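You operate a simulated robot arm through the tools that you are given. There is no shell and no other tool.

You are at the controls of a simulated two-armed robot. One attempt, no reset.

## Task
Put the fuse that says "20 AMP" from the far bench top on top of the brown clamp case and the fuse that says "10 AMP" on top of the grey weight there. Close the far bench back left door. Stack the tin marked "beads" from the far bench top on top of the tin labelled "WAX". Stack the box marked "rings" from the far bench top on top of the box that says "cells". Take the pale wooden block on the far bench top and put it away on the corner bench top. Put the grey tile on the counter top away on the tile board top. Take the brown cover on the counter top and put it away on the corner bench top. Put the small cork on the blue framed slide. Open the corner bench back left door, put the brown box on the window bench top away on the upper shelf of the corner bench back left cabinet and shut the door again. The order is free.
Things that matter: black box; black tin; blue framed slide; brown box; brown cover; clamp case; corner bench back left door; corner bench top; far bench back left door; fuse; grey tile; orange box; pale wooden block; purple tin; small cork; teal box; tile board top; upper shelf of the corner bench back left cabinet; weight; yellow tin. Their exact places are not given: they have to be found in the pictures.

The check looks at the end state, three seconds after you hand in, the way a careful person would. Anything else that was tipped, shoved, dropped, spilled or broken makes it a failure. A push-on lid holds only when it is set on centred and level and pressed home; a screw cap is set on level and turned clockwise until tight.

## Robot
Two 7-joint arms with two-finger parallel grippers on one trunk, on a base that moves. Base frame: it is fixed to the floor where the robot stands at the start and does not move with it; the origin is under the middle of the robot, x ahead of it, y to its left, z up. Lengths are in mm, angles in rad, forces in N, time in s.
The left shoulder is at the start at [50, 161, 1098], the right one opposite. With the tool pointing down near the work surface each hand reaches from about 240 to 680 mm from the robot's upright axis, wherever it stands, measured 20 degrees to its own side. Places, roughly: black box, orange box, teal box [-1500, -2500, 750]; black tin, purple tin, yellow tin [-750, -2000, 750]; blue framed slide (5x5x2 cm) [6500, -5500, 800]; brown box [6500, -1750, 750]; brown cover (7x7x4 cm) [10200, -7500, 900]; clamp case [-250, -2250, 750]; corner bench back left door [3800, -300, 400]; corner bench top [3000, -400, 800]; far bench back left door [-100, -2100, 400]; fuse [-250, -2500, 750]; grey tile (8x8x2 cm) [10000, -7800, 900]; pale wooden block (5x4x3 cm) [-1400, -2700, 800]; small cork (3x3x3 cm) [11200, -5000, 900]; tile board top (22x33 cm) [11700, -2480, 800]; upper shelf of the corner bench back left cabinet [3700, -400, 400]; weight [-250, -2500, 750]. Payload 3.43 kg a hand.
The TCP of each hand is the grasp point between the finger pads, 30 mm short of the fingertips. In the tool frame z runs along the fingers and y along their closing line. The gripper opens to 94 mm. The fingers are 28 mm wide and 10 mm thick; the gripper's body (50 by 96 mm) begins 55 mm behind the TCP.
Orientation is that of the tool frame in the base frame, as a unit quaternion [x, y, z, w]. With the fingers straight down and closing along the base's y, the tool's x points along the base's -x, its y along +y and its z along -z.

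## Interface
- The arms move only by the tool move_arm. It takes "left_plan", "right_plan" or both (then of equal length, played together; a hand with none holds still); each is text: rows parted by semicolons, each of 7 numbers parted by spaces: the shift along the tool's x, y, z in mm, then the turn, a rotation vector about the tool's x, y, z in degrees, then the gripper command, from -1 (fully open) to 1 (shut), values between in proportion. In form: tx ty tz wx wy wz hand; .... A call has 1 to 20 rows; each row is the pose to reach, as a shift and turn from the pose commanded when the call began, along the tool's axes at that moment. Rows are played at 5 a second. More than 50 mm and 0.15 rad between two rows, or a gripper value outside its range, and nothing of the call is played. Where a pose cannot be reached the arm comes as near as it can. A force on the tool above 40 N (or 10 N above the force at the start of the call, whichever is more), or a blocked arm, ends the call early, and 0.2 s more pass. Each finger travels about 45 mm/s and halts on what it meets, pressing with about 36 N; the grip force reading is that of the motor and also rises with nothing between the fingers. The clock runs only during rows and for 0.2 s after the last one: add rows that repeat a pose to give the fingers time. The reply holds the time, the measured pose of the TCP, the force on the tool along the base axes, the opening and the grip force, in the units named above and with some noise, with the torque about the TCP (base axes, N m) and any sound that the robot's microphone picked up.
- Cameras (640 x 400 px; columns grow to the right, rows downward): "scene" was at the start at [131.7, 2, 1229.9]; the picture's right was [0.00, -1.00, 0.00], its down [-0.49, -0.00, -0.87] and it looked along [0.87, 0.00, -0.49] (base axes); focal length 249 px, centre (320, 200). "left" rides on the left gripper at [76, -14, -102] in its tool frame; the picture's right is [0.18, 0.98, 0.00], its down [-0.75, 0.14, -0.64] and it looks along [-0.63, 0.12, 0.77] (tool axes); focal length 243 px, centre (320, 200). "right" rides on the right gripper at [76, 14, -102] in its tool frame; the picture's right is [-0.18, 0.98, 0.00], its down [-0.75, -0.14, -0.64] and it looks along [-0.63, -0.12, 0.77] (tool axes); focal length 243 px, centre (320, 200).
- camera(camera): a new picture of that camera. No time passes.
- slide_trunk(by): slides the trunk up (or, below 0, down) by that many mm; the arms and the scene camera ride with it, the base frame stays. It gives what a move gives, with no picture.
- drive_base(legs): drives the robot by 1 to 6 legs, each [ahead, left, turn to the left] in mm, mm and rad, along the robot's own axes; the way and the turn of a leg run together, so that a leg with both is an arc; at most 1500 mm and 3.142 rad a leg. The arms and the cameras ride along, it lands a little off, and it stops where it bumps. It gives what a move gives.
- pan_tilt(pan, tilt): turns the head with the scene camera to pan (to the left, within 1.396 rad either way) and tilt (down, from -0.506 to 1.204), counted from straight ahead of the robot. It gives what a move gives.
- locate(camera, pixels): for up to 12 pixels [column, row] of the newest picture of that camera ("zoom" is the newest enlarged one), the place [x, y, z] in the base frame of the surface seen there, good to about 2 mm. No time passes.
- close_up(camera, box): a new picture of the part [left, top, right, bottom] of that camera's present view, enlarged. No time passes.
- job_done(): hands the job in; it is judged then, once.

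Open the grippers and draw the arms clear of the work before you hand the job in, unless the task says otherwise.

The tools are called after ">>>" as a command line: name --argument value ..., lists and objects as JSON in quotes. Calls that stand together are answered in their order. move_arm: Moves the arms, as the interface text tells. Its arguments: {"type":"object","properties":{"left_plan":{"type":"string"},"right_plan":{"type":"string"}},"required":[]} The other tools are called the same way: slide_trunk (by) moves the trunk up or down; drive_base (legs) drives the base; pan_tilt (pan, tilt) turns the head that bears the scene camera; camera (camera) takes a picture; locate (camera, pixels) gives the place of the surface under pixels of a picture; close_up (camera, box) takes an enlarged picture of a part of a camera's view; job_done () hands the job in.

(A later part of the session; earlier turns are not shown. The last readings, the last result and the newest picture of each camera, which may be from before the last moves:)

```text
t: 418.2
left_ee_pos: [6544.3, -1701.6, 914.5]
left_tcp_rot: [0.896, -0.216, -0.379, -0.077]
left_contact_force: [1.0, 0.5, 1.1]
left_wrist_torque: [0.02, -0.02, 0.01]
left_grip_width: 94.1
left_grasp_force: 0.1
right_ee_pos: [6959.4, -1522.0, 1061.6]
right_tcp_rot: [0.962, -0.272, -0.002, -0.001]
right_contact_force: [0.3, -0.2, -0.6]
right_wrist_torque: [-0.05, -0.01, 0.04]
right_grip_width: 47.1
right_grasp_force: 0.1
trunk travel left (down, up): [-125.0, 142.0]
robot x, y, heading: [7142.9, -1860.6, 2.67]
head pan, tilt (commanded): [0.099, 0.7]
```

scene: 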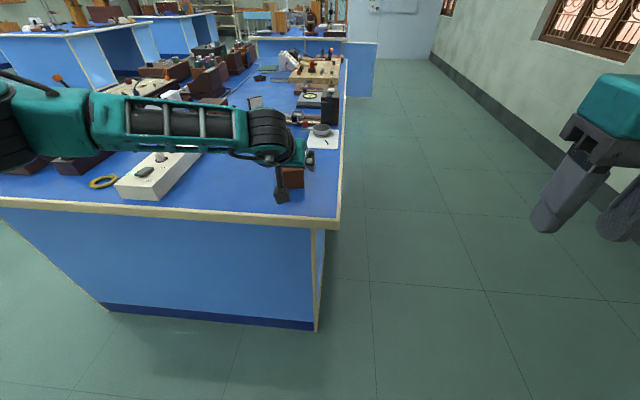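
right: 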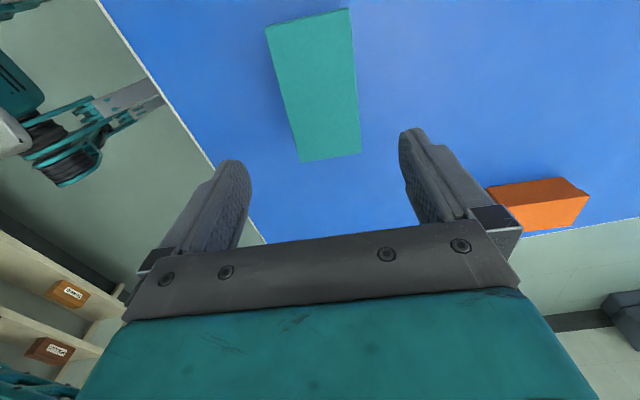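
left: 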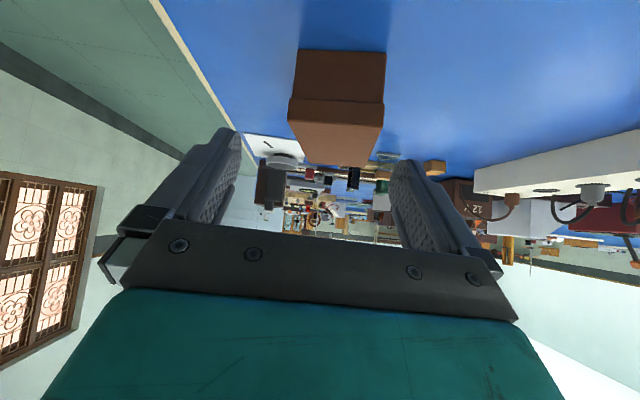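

Now I yaw the hand 12.5° and shift over the grip point, still above the box.

>>> move_arm --left_plan "-2 10 2 -4.4 0.1 -4.3 -1; -3.6 20 4.4 -8.9 0.3 -8.7 -1; -3.6 20 4.4 -8.9 0.3 -8.7 -1"

>>> camera --camera "left"

```text
t: 419.0
left_ee_pos: [6531.1, -1716.5, 914.2]
left_tcp_rot: [0.915, -0.117, -0.386, -0.035]
left_contact_force: [0.5, 0.3, 0.3]
left_wrist_torque: [-0.01, 0.01, -0.01]
left_grip_width: 94.1
left_grasp_force: 0.1
right_ee_pos: [6962.6, -1523.3, 1063.3]
right_tcp_rot: [0.962, -0.273, -0.002, 0.0]
right_contact_force: [-0.1, -0.4, -0.1]
right_wrist_torque: [0.0, 0.01, -0.01]
right_grip_width: 46.8
right_grasp_force: 0.1
trunk travel left (down, up): [-125.0, 142.0]
robot x, y, heading: [7140.6, -1860.0, 2.675]
head pan, tilt (commanded): [0.099, 0.7]
```

```text
taken
```

left: 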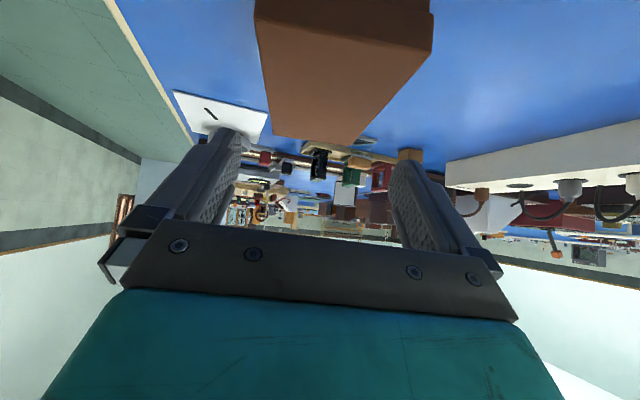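

The box lies between the fingers (its middle at about x=330). I descend 75 mm vertically and check before closing.

>>> move_arm --left_plan "18 -0.7 17.5 0 0 0 -1; 36 -1.3 35 0 0 0 -1; 50 -1.8 49 0 0 0 -1; 53.6 -2 52.6 0 0 0 -1; 53.6 -2 52.6 0 0 0 -1"

>>> camera --camera "left"

>>> camera --camera "scene"

```text
t: 420.2
left_ee_pos: [6531.9, -1717.2, 840.5]
left_tcp_rot: [0.915, -0.117, -0.385, -0.036]
left_contact_force: [0.2, 0.3, 0.3]
left_wrist_torque: [-0.02, 0.0, -0.01]
left_grip_width: 94.1
left_grasp_force: 0.1
right_ee_pos: [6960.0, -1522.1, 1063.6]
right_tcp_rot: [0.962, -0.273, -0.002, 0.0]
right_contact_force: [-0.2, 0.1, 0.4]
right_wrist_torque: [0.03, -0.01, -0.01]
right_grip_width: 47.0
right_grasp_force: 0.1
trunk travel left (down, up): [-125.0, 142.0]
robot x, y, heading: [7143.2, -1859.5, 2.673]
head pan, tilt (commanded): [0.099, 0.7]
```

```text
taken
```

left: 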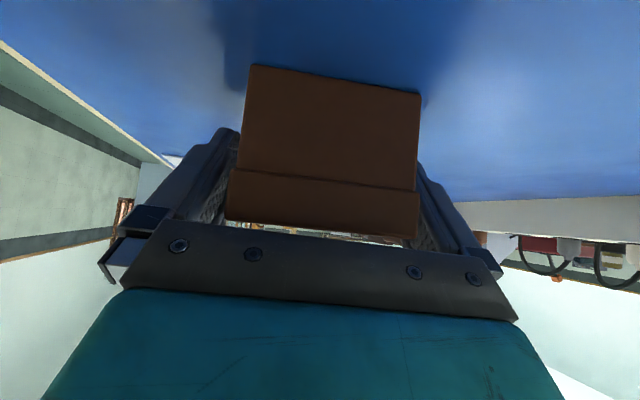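

```text
taken
```

scene: 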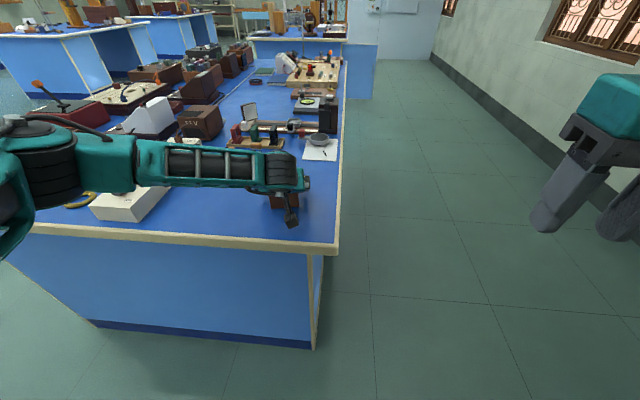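

The fingers straddle the box. I close.

>>> move_arm --left_plan "0 0 0 0 0 0 -0.5; 0 0 0 0 0 0 0; 0 0 0 0 0 0 0.6; 0 0 0 0 0 0 1; 0 0 0 0 0 0 1; 0 0 0 0 0 0 1"

```text
t: 421.6
left_ee_pos: [6533.0, -1717.6, 840.0]
left_tcp_rot: [0.915, -0.116, -0.386, -0.035]
left_contact_force: [0.3, 0.5, 1.0]
left_wrist_torque: [0.13, -0.09, -0.02]
left_grip_width: 74.1
left_grasp_force: 36.0
right_ee_pos: [6961.8, -1521.9, 1064.2]
right_tcp_rot: [0.962, -0.273, -0.002, 0.001]
right_contact_force: [-0.8, 0.5, -0.1]
right_wrist_torque: [0.02, -0.02, 0.01]
right_grip_width: 47.2
right_grasp_force: 0.1
trunk travel left (down, up): [-125.0, 142.0]
robot x, y, heading: [7139.7, -1858.7, 2.674]
head pan, tilt (commanded): [0.099, 0.7]
```

Gripped at 74 mm. I lift it 120 mm straight up.

>>> move_arm --left_plan "-11 0.4 -10.5 0 0 0 1; -36 1.3 -35 0 0 0 1; -61 2 -60 0 0 0 1; -86 3 -84 0 0 0 1; -86 3 -84 0 0 0 1"

>>> camera --camera "left"

>>> camera --camera "scene"

```text
t: 422.8
left_ee_pos: [6531.4, -1716.8, 959.4]
left_tcp_rot: [0.915, -0.117, -0.385, -0.035]
left_contact_force: [0.0, -0.4, -2.1]
left_wrist_torque: [0.02, -0.05, 0.04]
left_grip_width: 74.0
left_grasp_force: 35.7
right_ee_pos: [6960.7, -1521.9, 1063.4]
right_tcp_rot: [0.962, -0.272, -0.002, 0.0]
right_contact_force: [0.1, 1.0, 0.3]
right_wrist_torque: [0.02, 0.0, 0.01]
right_grip_width: 47.1
right_grasp_force: 0.1
trunk travel left (down, up): [-125.0, 142.0]
robot x, y, heading: [7141.1, -1857.4, 2.672]
head pan, tilt (commanded): [0.099, 0.7]
```

```text
taken
```

left: 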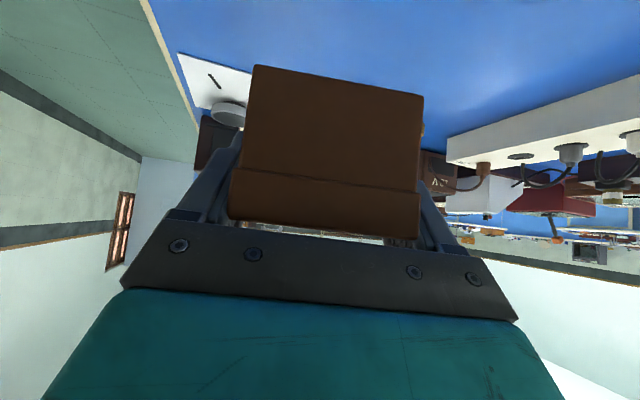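

```text
taken
```

scene: 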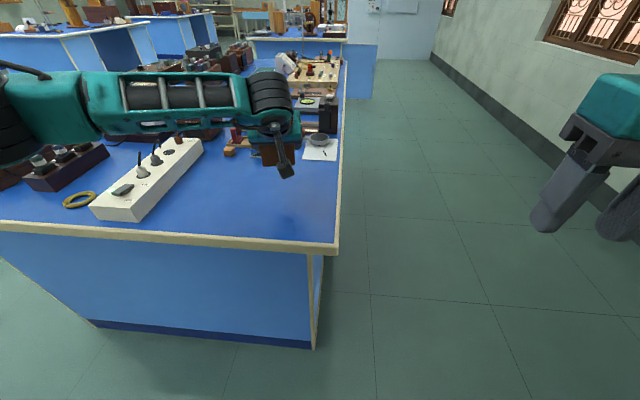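

The box is held level. I back off, go to the aisle, turn to face the bench backs, and drive right toward the open cabinet.

>>> drive_base --legs '[[-170, 0, 0], [0, -1000, 0], [0, 0, 1.574], [0, -1300, 0], [0, -1300, 0]]'

>>> pan_tilt --pan -0.3 --tilt 0.5

>>> camera --camera "scene"

```text
t: 459.0
left_ee_pos: [5313.8, -461.9, 959.8]
left_tcp_rot: [0.732, 0.561, -0.299, 0.247]
left_contact_force: [0.6, -0.9, -1.5]
left_wrist_torque: [0.05, 0.0, -0.02]
left_grip_width: 73.9
left_grasp_force: 36.1
right_ee_pos: [5119.7, -31.6, 1063.3]
right_tcp_rot: [0.875, 0.484, -0.001, 0.003]
right_contact_force: [0.1, 0.0, 0.9]
right_wrist_torque: [0.0, -0.01, -0.02]
right_grip_width: 46.8
right_grasp_force: 0.0
trunk travel left (down, up): [-125.0, 142.0]
robot x, y, heading: [5462.6, 148.4, -2.046]
head pan, tilt (commanded): [0.099, 0.7]
```

```text
t: 459.9
left_ee_pos: [5314.0, -464.9, 960.7]
left_tcp_rot: [0.732, 0.561, -0.298, 0.247]
left_contact_force: [-0.3, -0.4, -1.7]
left_wrist_torque: [0.06, 0.0, 0.0]
left_grip_width: 74.0
left_grasp_force: 35.9
right_ee_pos: [5121.2, -32.1, 1063.6]
right_tcp_rot: [0.875, 0.484, -0.003, 0.002]
right_contact_force: [-1.1, 0.0, -0.1]
right_wrist_torque: [0.01, 0.02, 0.01]
right_grip_width: 47.0
right_grasp_force: 0.1
trunk travel left (down, up): [-125.0, 142.0]
robot x, y, heading: [5459.9, 149.8, -2.048]
head pan, tilt (commanded): [-0.3, 0.499]
```

```text
taken
```

scene: 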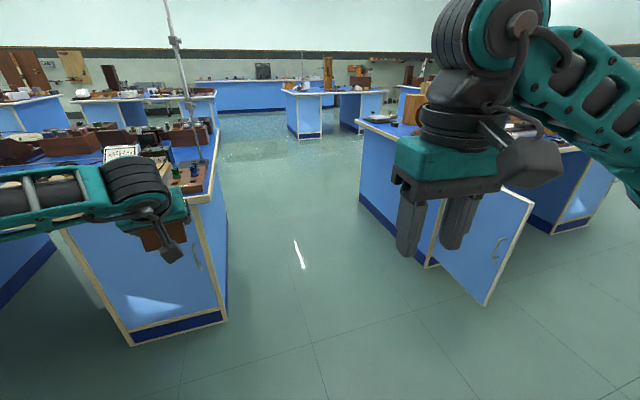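

I continue right to stand in front of the open cabinet, out of the door's swing.

>>> drive_base --legs '[[0, -1470, 0.011]]'

>>> slide_trunk --by -122

>>> pan_tilt --pan 0.2 --tilt 0.65

>>> camera --camera "scene"

```text
t: 472.9
left_ee_pos: [4010.9, 192.9, 961.8]
left_tcp_rot: [0.725, 0.569, -0.296, 0.25]
left_contact_force: [-0.5, -0.5, -1.5]
left_wrist_torque: [0.03, -0.02, -0.02]
left_grip_width: 73.9
left_grasp_force: 36.1
right_ee_pos: [3810.5, 619.7, 1064.3]
right_tcp_rot: [0.869, 0.495, -0.002, 0.002]
right_contact_force: [0.6, -0.3, 0.0]
right_wrist_torque: [0.01, 0.0, -0.01]
right_grip_width: 46.9
right_grasp_force: 0.0
trunk travel left (down, up): [-125.0, 142.0]
robot x, y, heading: [4143.9, 806.1, -2.024]
head pan, tilt (commanded): [-0.3, 0.499]
```

```text
t: 474.4
left_ee_pos: [4012.1, 192.4, 838.5]
left_tcp_rot: [0.725, 0.57, -0.295, 0.25]
left_contact_force: [0.0, 0.0, -1.2]
left_wrist_torque: [0.04, -0.01, -0.05]
left_grip_width: 73.8
left_grasp_force: 35.9
right_ee_pos: [3809.9, 620.3, 940.7]
right_tcp_rot: [0.869, 0.495, -0.001, 0.002]
right_contact_force: [1.1, 0.0, -0.6]
right_wrist_torque: [0.02, 0.03, 0.02]
right_grip_width: 46.7
right_grasp_force: 0.0
trunk travel left (down, up): [-3.0, 264.0]
robot x, y, heading: [4143.8, 809.3, -2.027]
head pan, tilt (commanded): [-0.3, 0.499]
```

```text
t: 475.4
left_ee_pos: [4012.8, 191.0, 838.0]
left_tcp_rot: [0.725, 0.57, -0.296, 0.25]
left_contact_force: [-0.2, 0.6, -2.1]
left_wrist_torque: [0.04, -0.01, 0.01]
left_grip_width: 73.7
left_grasp_force: 36.1
right_ee_pos: [3808.9, 619.4, 942.1]
right_tcp_rot: [0.869, 0.495, -0.002, 0.002]
right_contact_force: [-0.3, -0.6, -0.5]
right_wrist_torque: [-0.02, -0.02, 0.01]
right_grip_width: 46.8
right_grasp_force: 0.1
trunk travel left (down, up): [-3.0, 264.0]
robot x, y, heading: [4142.5, 808.5, -2.023]
head pan, tilt (commanded): [0.201, 0.649]
```

```text
taken
```

scene: 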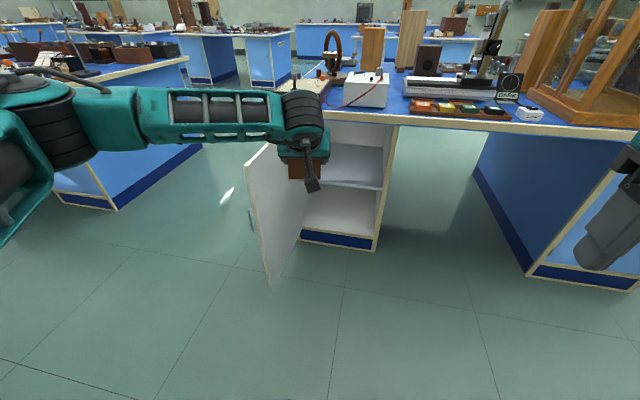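

I check the door's free edge and the shelf once more from here.

>>> locate --camera "scene" --pixels '[[250, 168], [270, 285], [340, 175], [375, 185], [350, 165], [320, 215], [385, 150], [380, 180], [345, 185]]'

```text
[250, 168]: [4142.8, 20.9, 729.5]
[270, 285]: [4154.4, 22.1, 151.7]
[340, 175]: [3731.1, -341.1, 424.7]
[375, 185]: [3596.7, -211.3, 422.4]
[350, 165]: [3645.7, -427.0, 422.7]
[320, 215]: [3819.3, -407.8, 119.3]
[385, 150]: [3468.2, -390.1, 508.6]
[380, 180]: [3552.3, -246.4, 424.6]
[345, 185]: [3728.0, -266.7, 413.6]
```

Everything is as before. I lower the held box in front of the opening to TCP z≈500 (box bottom ≈459).

>>> move_arm --left_plan "30.2 -1 29.6 0 0 0 1; 60.4 -2 59.2 0 0 0 1; 90.6 -3 88.8 0 0 0 1; 120.8 -4 118.4 0 0 0 1; 151 -5 148 0 0 0 1; 181.2 -6 177.6 0 0 0 1; 211.4 -7 207.2 0 0 0 1; 241 -8 237 0 0 0 1; 241 -8 237 0 0 0 1"

>>> camera --camera "scene"

>>> camera --camera "left"

```text
t: 477.4
left_ee_pos: [4012.7, 191.3, 501.9]
left_tcp_rot: [0.725, 0.569, -0.296, 0.249]
left_contact_force: [-0.3, 0.5, -2.6]
left_wrist_torque: [0.05, 0.01, 0.04]
left_grip_width: 73.9
left_grasp_force: 35.8
right_ee_pos: [3809.8, 619.3, 941.4]
right_tcp_rot: [0.869, 0.494, -0.001, 0.002]
right_contact_force: [-0.1, 0.1, -0.2]
right_wrist_torque: [0.01, -0.02, 0.0]
right_grip_width: 47.1
right_grasp_force: 0.1
trunk travel left (down, up): [-3.0, 264.0]
robot x, y, heading: [4146.4, 807.2, -2.026]
head pan, tilt (commanded): [0.201, 0.649]
```

```text
taken
```

scene: 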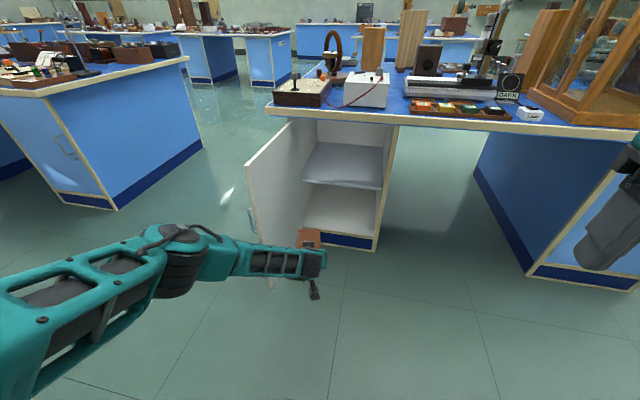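

```text
taken
```

left: 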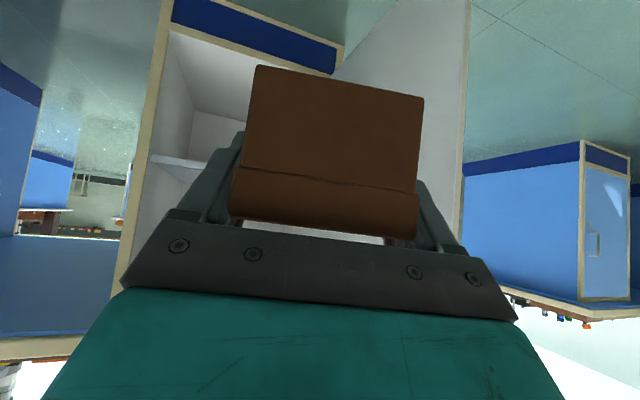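

Reached. Before driving in I check where the left elbow and forearm are relative to the open door.

>>> locate --camera "scene" --pixels '[[180, 235], [215, 255], [165, 255], [100, 270], [60, 320], [270, 258], [308, 238], [250, 168], [300, 262]]'

```text
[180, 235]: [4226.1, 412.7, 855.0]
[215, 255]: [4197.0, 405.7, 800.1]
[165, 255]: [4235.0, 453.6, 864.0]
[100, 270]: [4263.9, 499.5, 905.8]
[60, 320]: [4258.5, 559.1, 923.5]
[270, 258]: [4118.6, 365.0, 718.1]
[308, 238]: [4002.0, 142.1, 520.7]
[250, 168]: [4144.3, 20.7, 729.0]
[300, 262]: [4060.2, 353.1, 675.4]
```

Elbow (z≥800) will pass above the door and clear of the bench edge. I drive in 400 mm first and check.

>>> drive_base --legs '[[400, 0, -0.008]]'

>>> camera --camera "scene"

>>> camera --camera "left"

```text
t: 479.9
left_ee_pos: [3834.2, -163.3, 502.0]
left_tcp_rot: [0.727, 0.568, -0.296, 0.249]
left_contact_force: [-0.6, 0.4, -1.4]
left_wrist_torque: [0.05, 0.0, 0.0]
left_grip_width: 73.8
left_grasp_force: 35.9
right_ee_pos: [3633.2, 267.0, 942.4]
right_tcp_rot: [0.871, 0.492, -0.001, 0.001]
right_contact_force: [-0.2, -0.8, 0.2]
right_wrist_torque: [0.0, -0.02, 0.02]
right_grip_width: 47.1
right_grasp_force: 0.1
trunk travel left (down, up): [-3.0, 264.0]
robot x, y, heading: [3972.4, 449.5, -2.035]
head pan, tilt (commanded): [0.201, 0.649]
```

```text
taken
```

scene: 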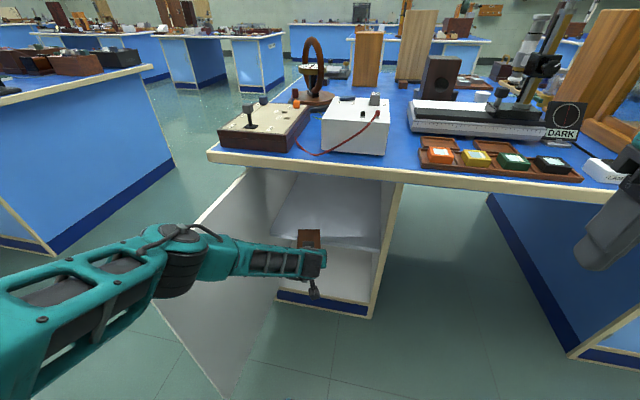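

```text
taken
```

left: 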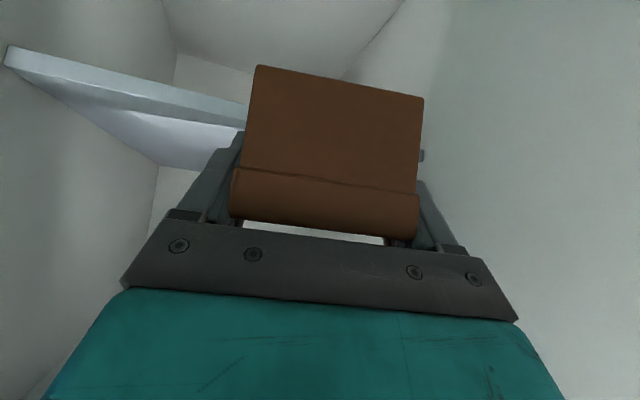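

Box bottom (≈461) clears the shelf (424) and the hand is centred in the opening. I drive the remaining 218 mm in.

>>> drive_base --legs '[[110, 0, 0]]'

>>> camera --camera "scene"

>>> camera --camera "left"

```text
t: 481.1
left_ee_pos: [3786.1, -261.5, 502.8]
left_tcp_rot: [0.726, 0.568, -0.296, 0.249]
left_contact_force: [-0.1, 0.5, -1.5]
left_wrist_torque: [0.03, -0.04, 0.0]
left_grip_width: 73.8
left_grasp_force: 35.7
right_ee_pos: [3586.0, 169.0, 941.9]
right_tcp_rot: [0.871, 0.492, -0.001, 0.002]
right_contact_force: [-0.1, 0.4, -0.9]
right_wrist_torque: [0.01, 0.01, 0.0]
right_grip_width: 47.1
right_grasp_force: 0.1
trunk travel left (down, up): [-3.0, 264.0]
robot x, y, heading: [3921.5, 351.8, -2.026]
head pan, tilt (commanded): [0.201, 0.649]
```

```text
taken
```

scene: 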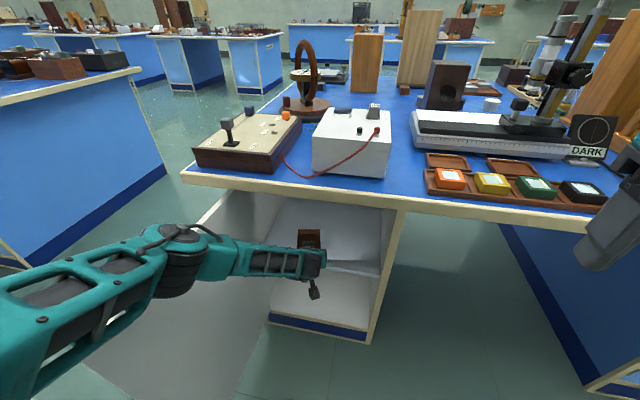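

```text
taken
```

left: 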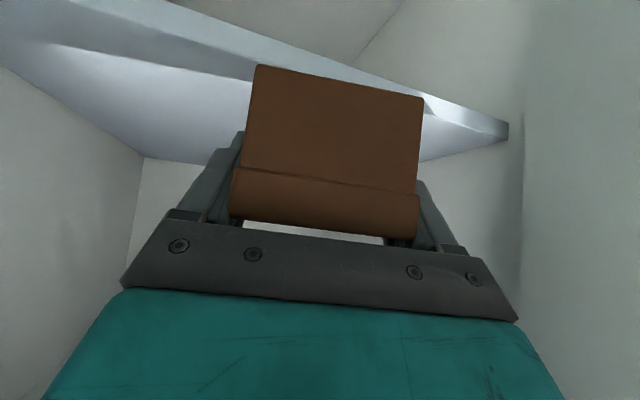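

Clear so far. I drive the last 108 mm.

>>> drive_base --legs '[[108, 0, 0]]'

>>> camera --camera "scene"

>>> camera --camera "left"

```text
t: 482.2
left_ee_pos: [3739.6, -358.9, 500.8]
left_tcp_rot: [0.726, 0.568, -0.296, 0.249]
left_contact_force: [-0.6, -0.4, -1.0]
left_wrist_torque: [0.0, -0.03, 0.01]
left_grip_width: 74.0
left_grasp_force: 36.0
right_ee_pos: [3537.6, 72.8, 941.4]
right_tcp_rot: [0.871, 0.492, -0.002, 0.0]
right_contact_force: [-0.7, -0.4, -0.4]
right_wrist_torque: [0.03, -0.03, 0.03]
right_grip_width: 46.9
right_grasp_force: 0.0
trunk travel left (down, up): [-3.0, 264.0]
robot x, y, heading: [3872.8, 259.3, -2.031]
head pan, tilt (commanded): [0.201, 0.649]
```

```text
taken
```

scene: 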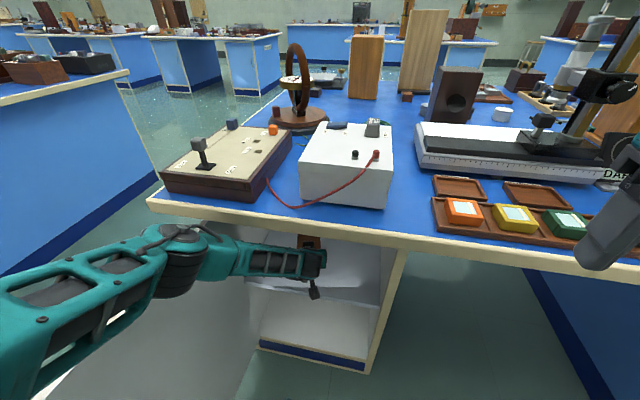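

```text
taken
```

left: 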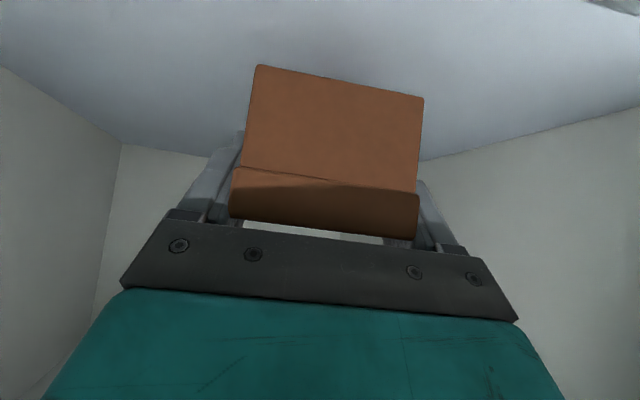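

The box is over the shelf. I lower in steps and watch for contact (expected near TCP z=465).

>>> move_arm --left_plan "7.1 -0.2 7 0 0 0 1; 14.3 -0.5 14 0 0 0 1; 19.3 -0.6 18.9 0 0 0 1; 22.5 -0.7 22 0 0 0 1; 24 -0.8 23.5 0 0 0 1; 25 -0.8 24.5 0 0 0 1; 25 -0.8 24.5 0 0 0 1"

```text
t: 483.8
left_ee_pos: [3740.0, -357.4, 466.0]
left_tcp_rot: [0.727, 0.567, -0.296, 0.248]
left_contact_force: [0.3, 0.2, -1.0]
left_wrist_torque: [0.04, 0.0, 0.02]
left_grip_width: 73.7
left_grasp_force: 36.5
right_ee_pos: [3538.7, 70.8, 941.2]
right_tcp_rot: [0.87, 0.493, 0.0, 0.002]
right_contact_force: [-0.6, 0.2, 0.6]
right_wrist_torque: [-0.05, -0.03, 0.04]
right_grip_width: 46.9
right_grasp_force: 0.1
trunk travel left (down, up): [-3.0, 264.0]
robot x, y, heading: [3872.9, 257.5, -2.027]
head pan, tilt (commanded): [0.201, 0.649]
```

No contact yet; I lower in 0.8 mm steps.

>>> move_arm --left_plan "0.6 0 0.6 0 0 0 1; 1.2 0 1.2 0 0 0 1; 1.8 0 1.8 0 0 0 1; 2.2 0 2.2 0 0 0 1; 2.2 0 2.2 0 0 0 1"

```text
t: 485.0
left_ee_pos: [3738.9, -359.0, 466.4]
left_tcp_rot: [0.726, 0.567, -0.298, 0.25]
left_contact_force: [-0.9, 1.1, 9.8]
left_wrist_torque: [-0.89, 0.62, -0.02]
left_grip_width: 74.0
left_grasp_force: 36.3
right_ee_pos: [3539.3, 71.7, 942.0]
right_tcp_rot: [0.871, 0.492, -0.001, 0.002]
right_contact_force: [0.3, 0.1, -0.2]
right_wrist_torque: [0.0, 0.02, 0.01]
right_grip_width: 47.2
right_grasp_force: 0.1
trunk travel left (down, up): [-3.0, 264.0]
robot x, y, heading: [3870.9, 253.1, -2.027]
head pan, tilt (commanded): [0.201, 0.649]
```

The box's far end touches the shelf (9.8 N). I ease off slightly, open the fingers, and withdraw along the tool's own axis.

>>> move_arm --left_plan "-0.5 0 -0.5 0 0 0 1; -0.5 0 -0.5 0 0 0 0; -0.5 0 -0.5 0 0 0 -0.6; -0.5 0 -0.5 0 0 0 -1; -0.5 0 -0.5 0 0 0 -1; -0.5 0 -0.5 0 0 0 -1"

>>> camera --camera "left"

```text
t: 486.4
left_ee_pos: [3739.9, -356.6, 464.8]
left_tcp_rot: [0.726, 0.568, -0.296, 0.249]
left_contact_force: [-0.2, 0.5, 0.8]
left_wrist_torque: [0.03, 0.01, 0.0]
left_grip_width: 94.2
left_grasp_force: 0.1
right_ee_pos: [3538.9, 71.7, 941.1]
right_tcp_rot: [0.87, 0.493, -0.001, 0.002]
right_contact_force: [-0.9, -0.8, 0.1]
right_wrist_torque: [0.0, -0.01, -0.03]
right_grip_width: 46.8
right_grasp_force: 0.0
trunk travel left (down, up): [-3.0, 264.0]
robot x, y, heading: [3874.1, 258.2, -2.028]
head pan, tilt (commanded): [0.201, 0.649]
```

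```text
taken
```

left: 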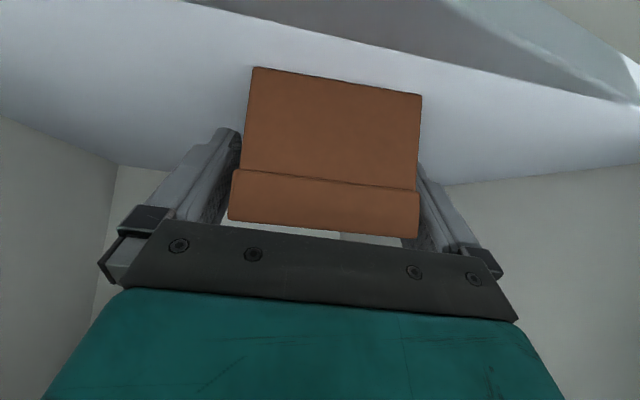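

Released; clear gaps on both sides. I withdraw along the tool axis.

>>> move_arm --left_plan "0 0 -15 0 0 0 -1; 0 0 -35 0 0 0 -1; 0 0 -60 0 0 0 -1; 0 0 -85 0 0 0 -1; 0 0 -100 0 0 0 -1; 0 0 -100 0 0 0 -1"

>>> camera --camera "left"

>>> camera --camera "scene"

```text
t: 487.8
left_ee_pos: [3754.5, -287.8, 535.2]
left_tcp_rot: [0.727, 0.568, -0.296, 0.249]
left_contact_force: [0.1, -0.4, -0.1]
left_wrist_torque: [-0.02, 0.04, 0.02]
left_grip_width: 93.9
left_grasp_force: 0.1
right_ee_pos: [3537.8, 71.6, 942.4]
right_tcp_rot: [0.87, 0.492, 0.0, 0.002]
right_contact_force: [0.0, -0.8, 0.4]
right_wrist_torque: [-0.03, 0.01, -0.02]
right_grip_width: 47.1
right_grasp_force: 0.1
trunk travel left (down, up): [-3.0, 264.0]
robot x, y, heading: [3872.9, 259.0, -2.031]
head pan, tilt (commanded): [0.201, 0.649]
```

```text
taken
```

left: 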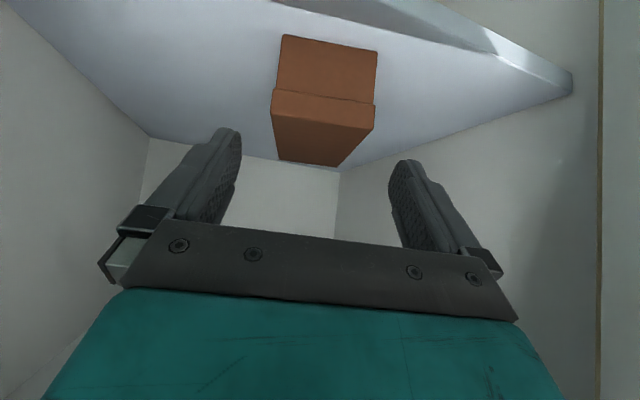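

```text
taken
```

scene: 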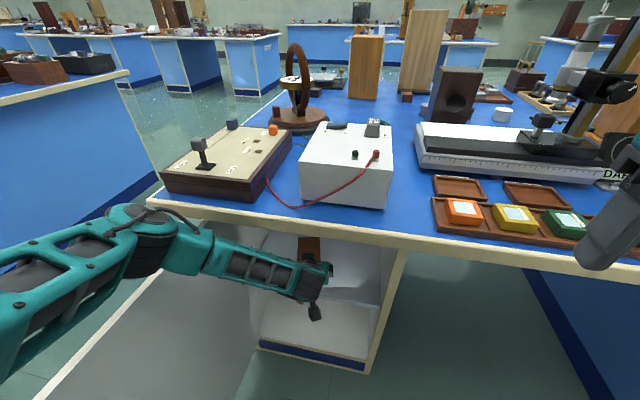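

The box sits well inside on the upper shelf. I back the base straight out.

>>> drive_base --legs '[[-560, 0, 0]]'

>>> camera --camera "scene"

>>> close_up --camera "scene" --box '[220, 100, 420, 260]'

```text
t: 491.1
left_ee_pos: [4002.1, 213.8, 534.1]
left_tcp_rot: [0.725, 0.569, -0.296, 0.25]
left_contact_force: [0.2, 0.7, -0.6]
left_wrist_torque: [0.0, -0.03, -0.04]
left_grip_width: 94.2
left_grasp_force: 0.0
right_ee_pos: [3785.0, 572.3, 941.6]
right_tcp_rot: [0.869, 0.494, -0.002, 0.002]
right_contact_force: [0.4, 0.8, -0.4]
right_wrist_torque: [-0.01, 0.03, 0.02]
right_grip_width: 46.6
right_grasp_force: 0.1
trunk travel left (down, up): [-3.0, 264.0]
robot x, y, heading: [4118.8, 758.2, -2.024]
head pan, tilt (commanded): [0.201, 0.649]
```

```text
taken
```

scene: 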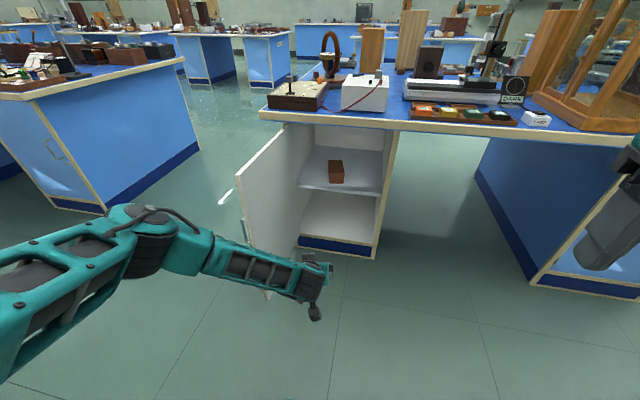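

```text
2.50 times, centred on (320, 180) of scene
```

zoom: 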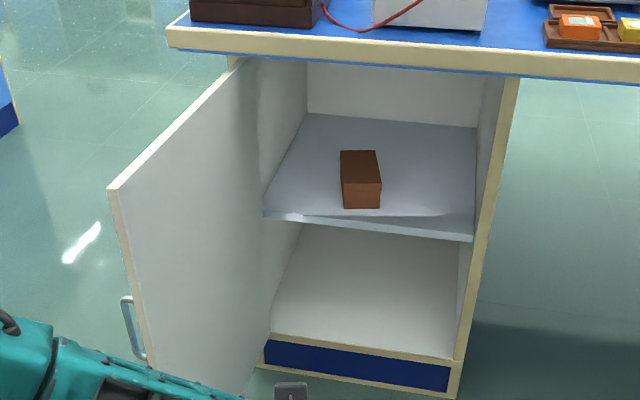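

The brown box is stored. Next I close the door: I close the left gripper, raise it to z≈610 (above the handle).

>>> move_arm --left_plan "-18 0 -18 0 0 0 -0.3; -36 0 -36 0 0 0 0.4; -54 0 -53 0 0 0 1; -54 0 -53 0 0 0 1; -54 0 -53 0 0 0 1; -54 0 -53 0 0 0 1"

>>> drive_base --legs '[[0, 300, -0.01]]'

>>> camera --camera "scene"

```text
t: 492.4
left_ee_pos: [3999.6, 214.7, 611.0]
left_tcp_rot: [0.725, 0.569, -0.296, 0.25]
left_contact_force: [0.3, 0.5, 0.3]
left_wrist_torque: [-0.03, 0.02, 0.0]
left_grip_width: 0.1
left_grasp_force: 23.7
right_ee_pos: [3785.6, 573.4, 940.8]
right_tcp_rot: [0.87, 0.494, -0.001, 0.002]
right_contact_force: [0.4, 0.2, 0.4]
right_wrist_torque: [0.01, 0.0, -0.01]
right_grip_width: 47.1
right_grasp_force: 0.0
trunk travel left (down, up): [-3.0, 264.0]
robot x, y, heading: [4118.1, 758.5, -2.028]
head pan, tilt (commanded): [0.201, 0.649]
```

```text
t: 495.7
left_ee_pos: [4264.2, 83.1, 610.5]
left_tcp_rot: [0.728, 0.565, -0.297, 0.248]
left_contact_force: [0.6, 0.1, -0.9]
left_wrist_torque: [0.01, -0.02, -0.01]
left_grip_width: 0.1
left_grasp_force: 33.0
right_ee_pos: [4053.6, 443.6, 941.4]
right_tcp_rot: [0.872, 0.489, -0.001, 0.001]
right_contact_force: [-0.9, 0.1, -0.3]
right_wrist_torque: [-0.01, 0.01, -0.01]
right_grip_width: 47.1
right_grasp_force: 0.1
trunk travel left (down, up): [-3.0, 264.0]
robot x, y, heading: [4389.3, 624.2, -2.039]
head pan, tilt (commanded): [0.201, 0.649]
```

```text
taken
```

scene: 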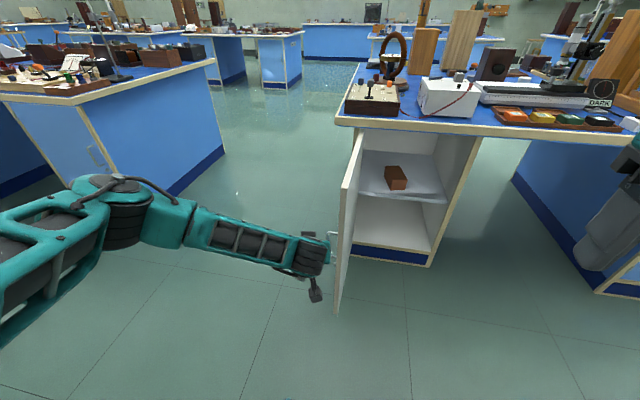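

Hand is now left of the door's outer face. I drive forward 330 so it comes alongside the door.

>>> drive_base --legs '[[325, 0, 0]]'

>>> camera --camera "scene"

```text
t: 497.8
left_ee_pos: [4117.7, -206.4, 609.4]
left_tcp_rot: [0.729, 0.564, -0.298, 0.247]
left_contact_force: [0.2, 1.2, 0.8]
left_wrist_torque: [-0.01, 0.0, 0.0]
left_grip_width: 0.1
left_grasp_force: 32.7
right_ee_pos: [3905.8, 155.5, 941.8]
right_tcp_rot: [0.872, 0.489, -0.001, 0.002]
right_contact_force: [-0.5, -0.4, 0.4]
right_wrist_torque: [-0.02, 0.0, 0.02]
right_grip_width: 47.0
right_grasp_force: 0.0
trunk travel left (down, up): [-3.0, 264.0]
robot x, y, heading: [4246.6, 338.7, -2.032]
head pan, tilt (commanded): [0.201, 0.649]
```

```text
taken
```

scene: 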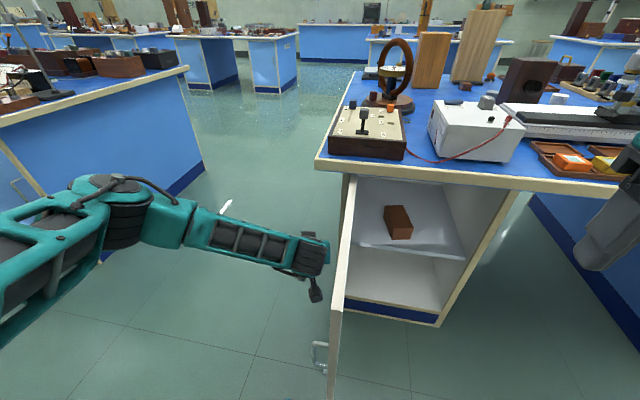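

The hand is beside the door's outer face. I slide the base right in stages to swing the door shut.

>>> drive_base --legs '[[0, -150, 0]]'

>>> camera --camera "scene"

```text
t: 499.8
left_ee_pos: [3983.6, -138.3, 611.2]
left_tcp_rot: [0.729, 0.565, -0.296, 0.248]
left_contact_force: [-0.3, -0.1, -1.0]
left_wrist_torque: [-0.01, -0.01, 0.03]
left_grip_width: 0.0
left_grasp_force: 32.8
right_ee_pos: [3774.2, 221.3, 941.7]
right_tcp_rot: [0.872, 0.489, -0.001, 0.002]
right_contact_force: [0.9, -0.4, 0.5]
right_wrist_torque: [-0.02, -0.01, 0.01]
right_grip_width: 47.1
right_grasp_force: 0.1
trunk travel left (down, up): [-3.0, 264.0]
robot x, y, heading: [4108.1, 403.1, -2.039]
head pan, tilt (commanded): [0.201, 0.649]
```

```text
taken
```

scene: 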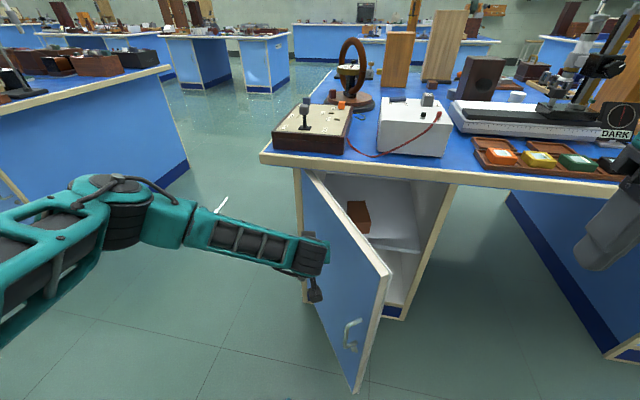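

It works; the door has swung to about 55°. I continue right.

>>> drive_base --legs '[[0, -140, 0]]'

>>> camera --camera "scene"

```text
t: 501.7
left_ee_pos: [3857.1, -76.2, 611.3]
left_tcp_rot: [0.729, 0.564, -0.298, 0.248]
left_contact_force: [0.4, -0.2, 0.2]
left_wrist_torque: [-0.02, 0.0, -0.02]
left_grip_width: 0.0
left_grasp_force: 32.6
right_ee_pos: [3647.6, 284.5, 942.0]
right_tcp_rot: [0.872, 0.489, -0.001, 0.002]
right_contact_force: [0.4, 0.0, -0.2]
right_wrist_torque: [-0.03, 0.0, -0.04]
right_grip_width: 47.2
right_grasp_force: 0.1
trunk travel left (down, up): [-3.0, 264.0]
robot x, y, heading: [3986.7, 463.0, -2.044]
head pan, tilt (commanded): [0.201, 0.649]
```

```text
taken
```

scene: 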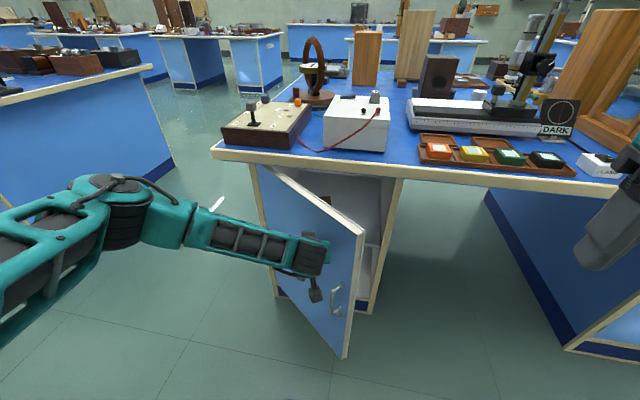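

About 38° left. I go right another 80 and then forward 90, pushing it toward closed.

>>> drive_base --legs '[[0, -80, 0.006], [90, 0, 0]]'

>>> camera --camera "scene"

```text
t: 503.8
left_ee_pos: [3749.6, -120.7, 610.3]
left_tcp_rot: [0.727, 0.568, -0.296, 0.249]
left_contact_force: [-0.6, 0.0, 0.3]
left_wrist_torque: [-0.01, 0.0, 0.04]
left_grip_width: 0.0
left_grasp_force: 33.6
right_ee_pos: [3536.9, 237.5, 941.4]
right_tcp_rot: [0.871, 0.491, -0.001, 0.002]
right_contact_force: [-0.9, 0.0, -0.4]
right_wrist_torque: [-0.03, -0.03, -0.02]
right_grip_width: 47.0
right_grasp_force: 0.0
trunk travel left (down, up): [-3.0, 264.0]
robot x, y, heading: [3871.9, 424.8, -2.028]
head pan, tilt (commanded): [0.201, 0.649]
```

```text
taken
```

scene: 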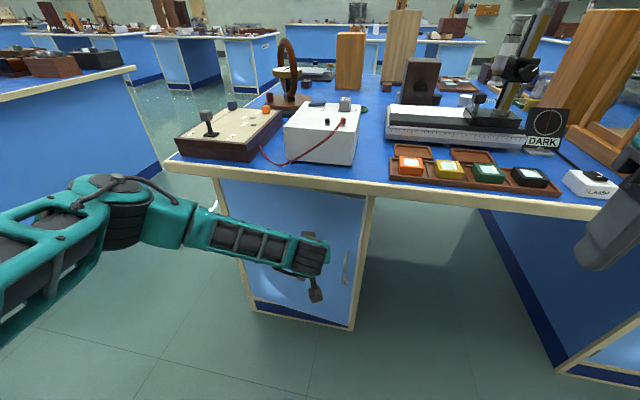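

The door looks nearly shut. I locate points on its face near the free edge.

>>> locate --camera "scene" --pixels '[[355, 230], [340, 300], [352, 210], [240, 240], [260, 300], [367, 230], [330, 220]]'

>>> close_up --camera "scene" --box '[190, 150, 400, 340]'

```text
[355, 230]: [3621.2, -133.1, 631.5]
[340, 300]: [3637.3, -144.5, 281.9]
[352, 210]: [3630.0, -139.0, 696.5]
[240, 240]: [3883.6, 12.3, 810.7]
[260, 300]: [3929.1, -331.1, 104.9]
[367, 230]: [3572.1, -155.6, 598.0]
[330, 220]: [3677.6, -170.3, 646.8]
```

```text
2.11 times, centred on (295, 245) of scene
```

zoom: 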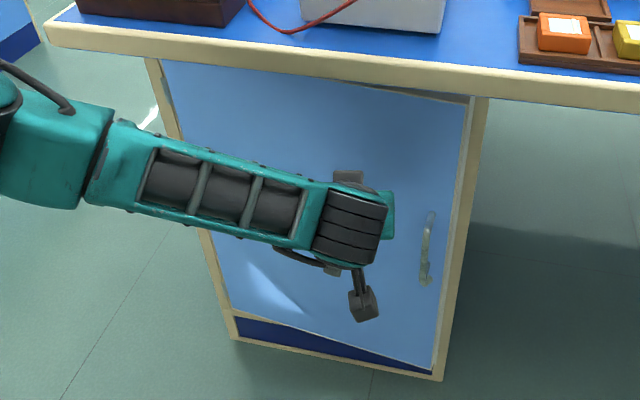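

The door is ~6° open. I drive 50 mm closer, then finish with a force-limited arm push.

>>> drive_base --legs '[[45, 0, 0]]'

>>> move_arm --left_plan "-7 0 7 0 0 0 1; -14 0 14 0 0 0 1; -21 0 21 0 0 0 1; -25 0 25 0 0 0 1; -29 0 29 0 0 0 1; -33 0 33 0 0 0 1; -36 0 36 0 0 0 1; -36 0 36 0 0 0 1"

>>> close_up --camera "scene" --box '[190, 150, 400, 340]'

```text
t: 504.7
left_ee_pos: [3730.5, -161.2, 609.9]
left_tcp_rot: [0.727, 0.567, -0.296, 0.249]
left_contact_force: [0.6, 0.0, 0.5]
left_wrist_torque: [0.0, -0.01, 0.01]
left_grip_width: 0.1
left_grasp_force: 32.8
right_ee_pos: [3517.6, 197.4, 942.9]
right_tcp_rot: [0.871, 0.492, -0.001, 0.002]
right_contact_force: [0.2, -0.7, 0.2]
right_wrist_torque: [-0.02, 0.01, 0.0]
right_grip_width: 46.8
right_grasp_force: 0.1
trunk travel left (down, up): [-3.0, 264.0]
robot x, y, heading: [3850.4, 381.1, -2.027]
head pan, tilt (commanded): [0.201, 0.649]
```

```text
t: 506.0
left_ee_pos: [3721.7, -198.0, 610.7]
left_tcp_rot: [0.728, 0.568, -0.295, 0.246]
left_contact_force: [11.3, 14.9, 15.3]
left_wrist_torque: [-0.23, 0.12, 0.06]
left_grip_width: 0.1
left_grasp_force: 32.9
right_ee_pos: [3519.0, 199.2, 943.8]
right_tcp_rot: [0.87, 0.492, -0.002, 0.002]
right_contact_force: [-0.4, 0.6, 0.3]
right_wrist_torque: [0.0, 0.01, -0.04]
right_grip_width: 47.0
right_grasp_force: 0.0
trunk travel left (down, up): [-3.0, 264.0]
robot x, y, heading: [3854.6, 385.7, -2.03]
head pan, tilt (commanded): [0.201, 0.649]
stopped in row 6 (left hand): the force on the tool passed its limit at 48 N (the readings are from after the stop); the commanded pose is now the measured one
```

```text
2.11 times, centred on (295, 245) of scene
```

zoom: 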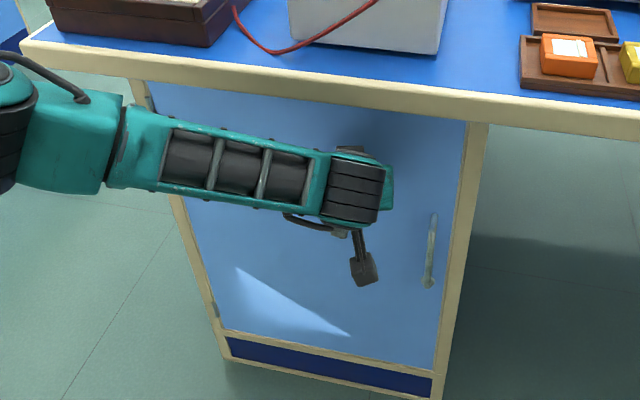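

The push hit the stop. I verify that the face is flush with the frame.

>>> locate --camera "zoom" --pixels '[[450, 150], [440, 200], [425, 350], [470, 200], [445, 320], [200, 150], [460, 140]]'

```text
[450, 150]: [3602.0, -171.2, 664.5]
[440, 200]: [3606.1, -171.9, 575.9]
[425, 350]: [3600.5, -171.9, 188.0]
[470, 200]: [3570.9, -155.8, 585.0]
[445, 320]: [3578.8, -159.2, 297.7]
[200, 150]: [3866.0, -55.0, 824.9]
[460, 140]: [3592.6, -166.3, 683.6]
```

The face is flush (within 1 mm of its original plane): the door is shut. I back away.

>>> drive_base --legs '[[-350, 0, 0]]'

>>> camera --camera "scene"

```text
t: 508.3
left_ee_pos: [3876.7, 113.6, 608.8]
left_tcp_rot: [0.729, 0.568, -0.293, 0.245]
left_contact_force: [-0.2, -0.7, 0.2]
left_wrist_torque: [-0.01, -0.02, -0.02]
left_grip_width: 0.2
left_grasp_force: 33.5
right_ee_pos: [3673.8, 512.8, 941.1]
right_tcp_rot: [0.871, 0.492, -0.001, 0.002]
right_contact_force: [0.4, 0.3, -0.3]
right_wrist_torque: [0.01, -0.01, 0.03]
right_grip_width: 47.0
right_grasp_force: 0.1
trunk travel left (down, up): [-3.0, 264.0]
robot x, y, heading: [4006.9, 696.1, -2.039]
head pan, tilt (commanded): [0.201, 0.649]
```

```text
taken
```

scene: 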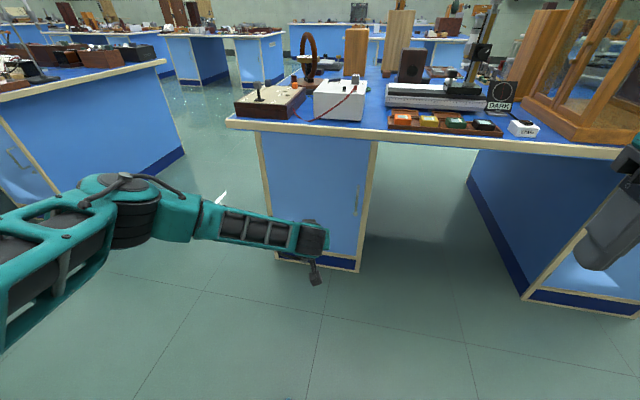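

Door is closed. I return the left hand to an upright, raised carrying pose and raise the trunk.

>>> move_arm --left_plan "-28 0 -28 0 0 0 0.5; -56 0 -56 0 7 0 0; -84 0 -84 0 14 0 -0.3; -112 0 -112 0 21 0 -0.3; -140 0 -140 0 28 0 -0.3; -168 0 -168 0 36 0 -0.3; -180 0 -180 0 44.5 0 -0.3; -180 0 -180 0 44.5 0 -0.3"

>>> slide_trunk --by 122

```text
t: 510.1
left_ee_pos: [3869.6, 116.2, 864.4]
left_tcp_rot: [0.786, 0.618, 0.006, 0.012]
left_contact_force: [-0.1, -0.5, -0.2]
left_wrist_torque: [0.0, -0.03, -0.03]
left_grip_width: 61.4
left_grasp_force: 0.1
right_ee_pos: [3672.2, 512.3, 942.0]
right_tcp_rot: [0.871, 0.492, -0.001, 0.001]
right_contact_force: [-0.4, -0.2, -0.3]
right_wrist_torque: [-0.03, -0.02, 0.02]
right_grip_width: 46.9
right_grasp_force: 0.1
trunk travel left (down, up): [-3.0, 264.0]
robot x, y, heading: [4011.1, 697.1, -2.034]
head pan, tilt (commanded): [0.201, 0.649]
```

```text
t: 511.6
left_ee_pos: [3870.6, 116.5, 984.3]
left_tcp_rot: [0.785, 0.619, 0.005, 0.012]
left_contact_force: [0.7, 0.6, 0.4]
left_wrist_torque: [-0.01, -0.03, 0.01]
left_grip_width: 61.1
left_grasp_force: 0.2
right_ee_pos: [3673.5, 511.5, 1065.1]
right_tcp_rot: [0.871, 0.492, -0.001, 0.002]
right_contact_force: [0.5, 0.2, 0.3]
right_wrist_torque: [-0.02, 0.02, 0.01]
right_grip_width: 47.3
right_grasp_force: 0.2
trunk travel left (down, up): [-125.0, 142.0]
robot x, y, heading: [4008.9, 695.2, -2.036]
head pan, tilt (commanded): [0.201, 0.649]
```

Next I go for the tile and cover on the counter. I turn left to face along the window aisle and drive past the window bench.

>>> drive_base --legs '[[0, 0, 1.57], [1400, 0, 0], [1400, 0, 0], [900, 0, 0]]'

>>> pan_tilt --pan -0.5 --tilt 0.25

>>> camera --camera "scene"

```text
t: 533.2
left_ee_pos: [7890.2, -1045.2, 985.3]
left_tcp_rot: [0.111, 0.994, 0.012, 0.005]
left_contact_force: [1.0, -0.1, -0.4]
left_wrist_torque: [-0.02, -0.02, 0.0]
left_grip_width: 61.3
left_grasp_force: 0.1
right_ee_pos: [7497.6, -1247.3, 1062.2]
right_tcp_rot: [0.262, 0.965, 0.0, 0.002]
right_contact_force: [-0.7, -0.6, -0.1]
right_wrist_torque: [0.02, -0.02, 0.02]
right_grip_width: 47.1
right_grasp_force: 0.0
trunk travel left (down, up): [-125.0, 142.0]
robot x, y, heading: [7308.9, -912.8, -0.442]
head pan, tilt (commanded): [0.201, 0.649]
```

```text
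t: 534.3
left_ee_pos: [7890.4, -1045.8, 985.6]
left_tcp_rot: [0.111, 0.994, 0.013, 0.006]
left_contact_force: [0.0, 0.3, -0.2]
left_wrist_torque: [-0.01, 0.01, -0.01]
left_grip_width: 61.3
left_grasp_force: 0.1
right_ee_pos: [7496.9, -1247.7, 1062.6]
right_tcp_rot: [0.262, 0.965, 0.001, 0.001]
right_contact_force: [0.6, -0.1, 0.5]
right_wrist_torque: [0.0, -0.02, -0.01]
right_grip_width: 47.0
right_grasp_force: 0.1
trunk travel left (down, up): [-125.0, 142.0]
robot x, y, heading: [7310.5, -918.1, -0.444]
head pan, tilt (commanded): [-0.499, 0.25]
```

```text
taken
```

scene: 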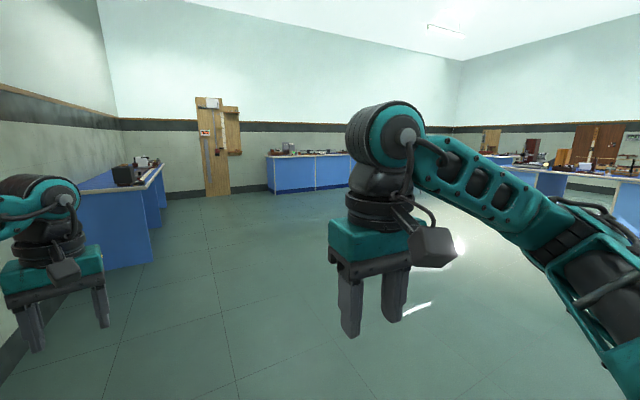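

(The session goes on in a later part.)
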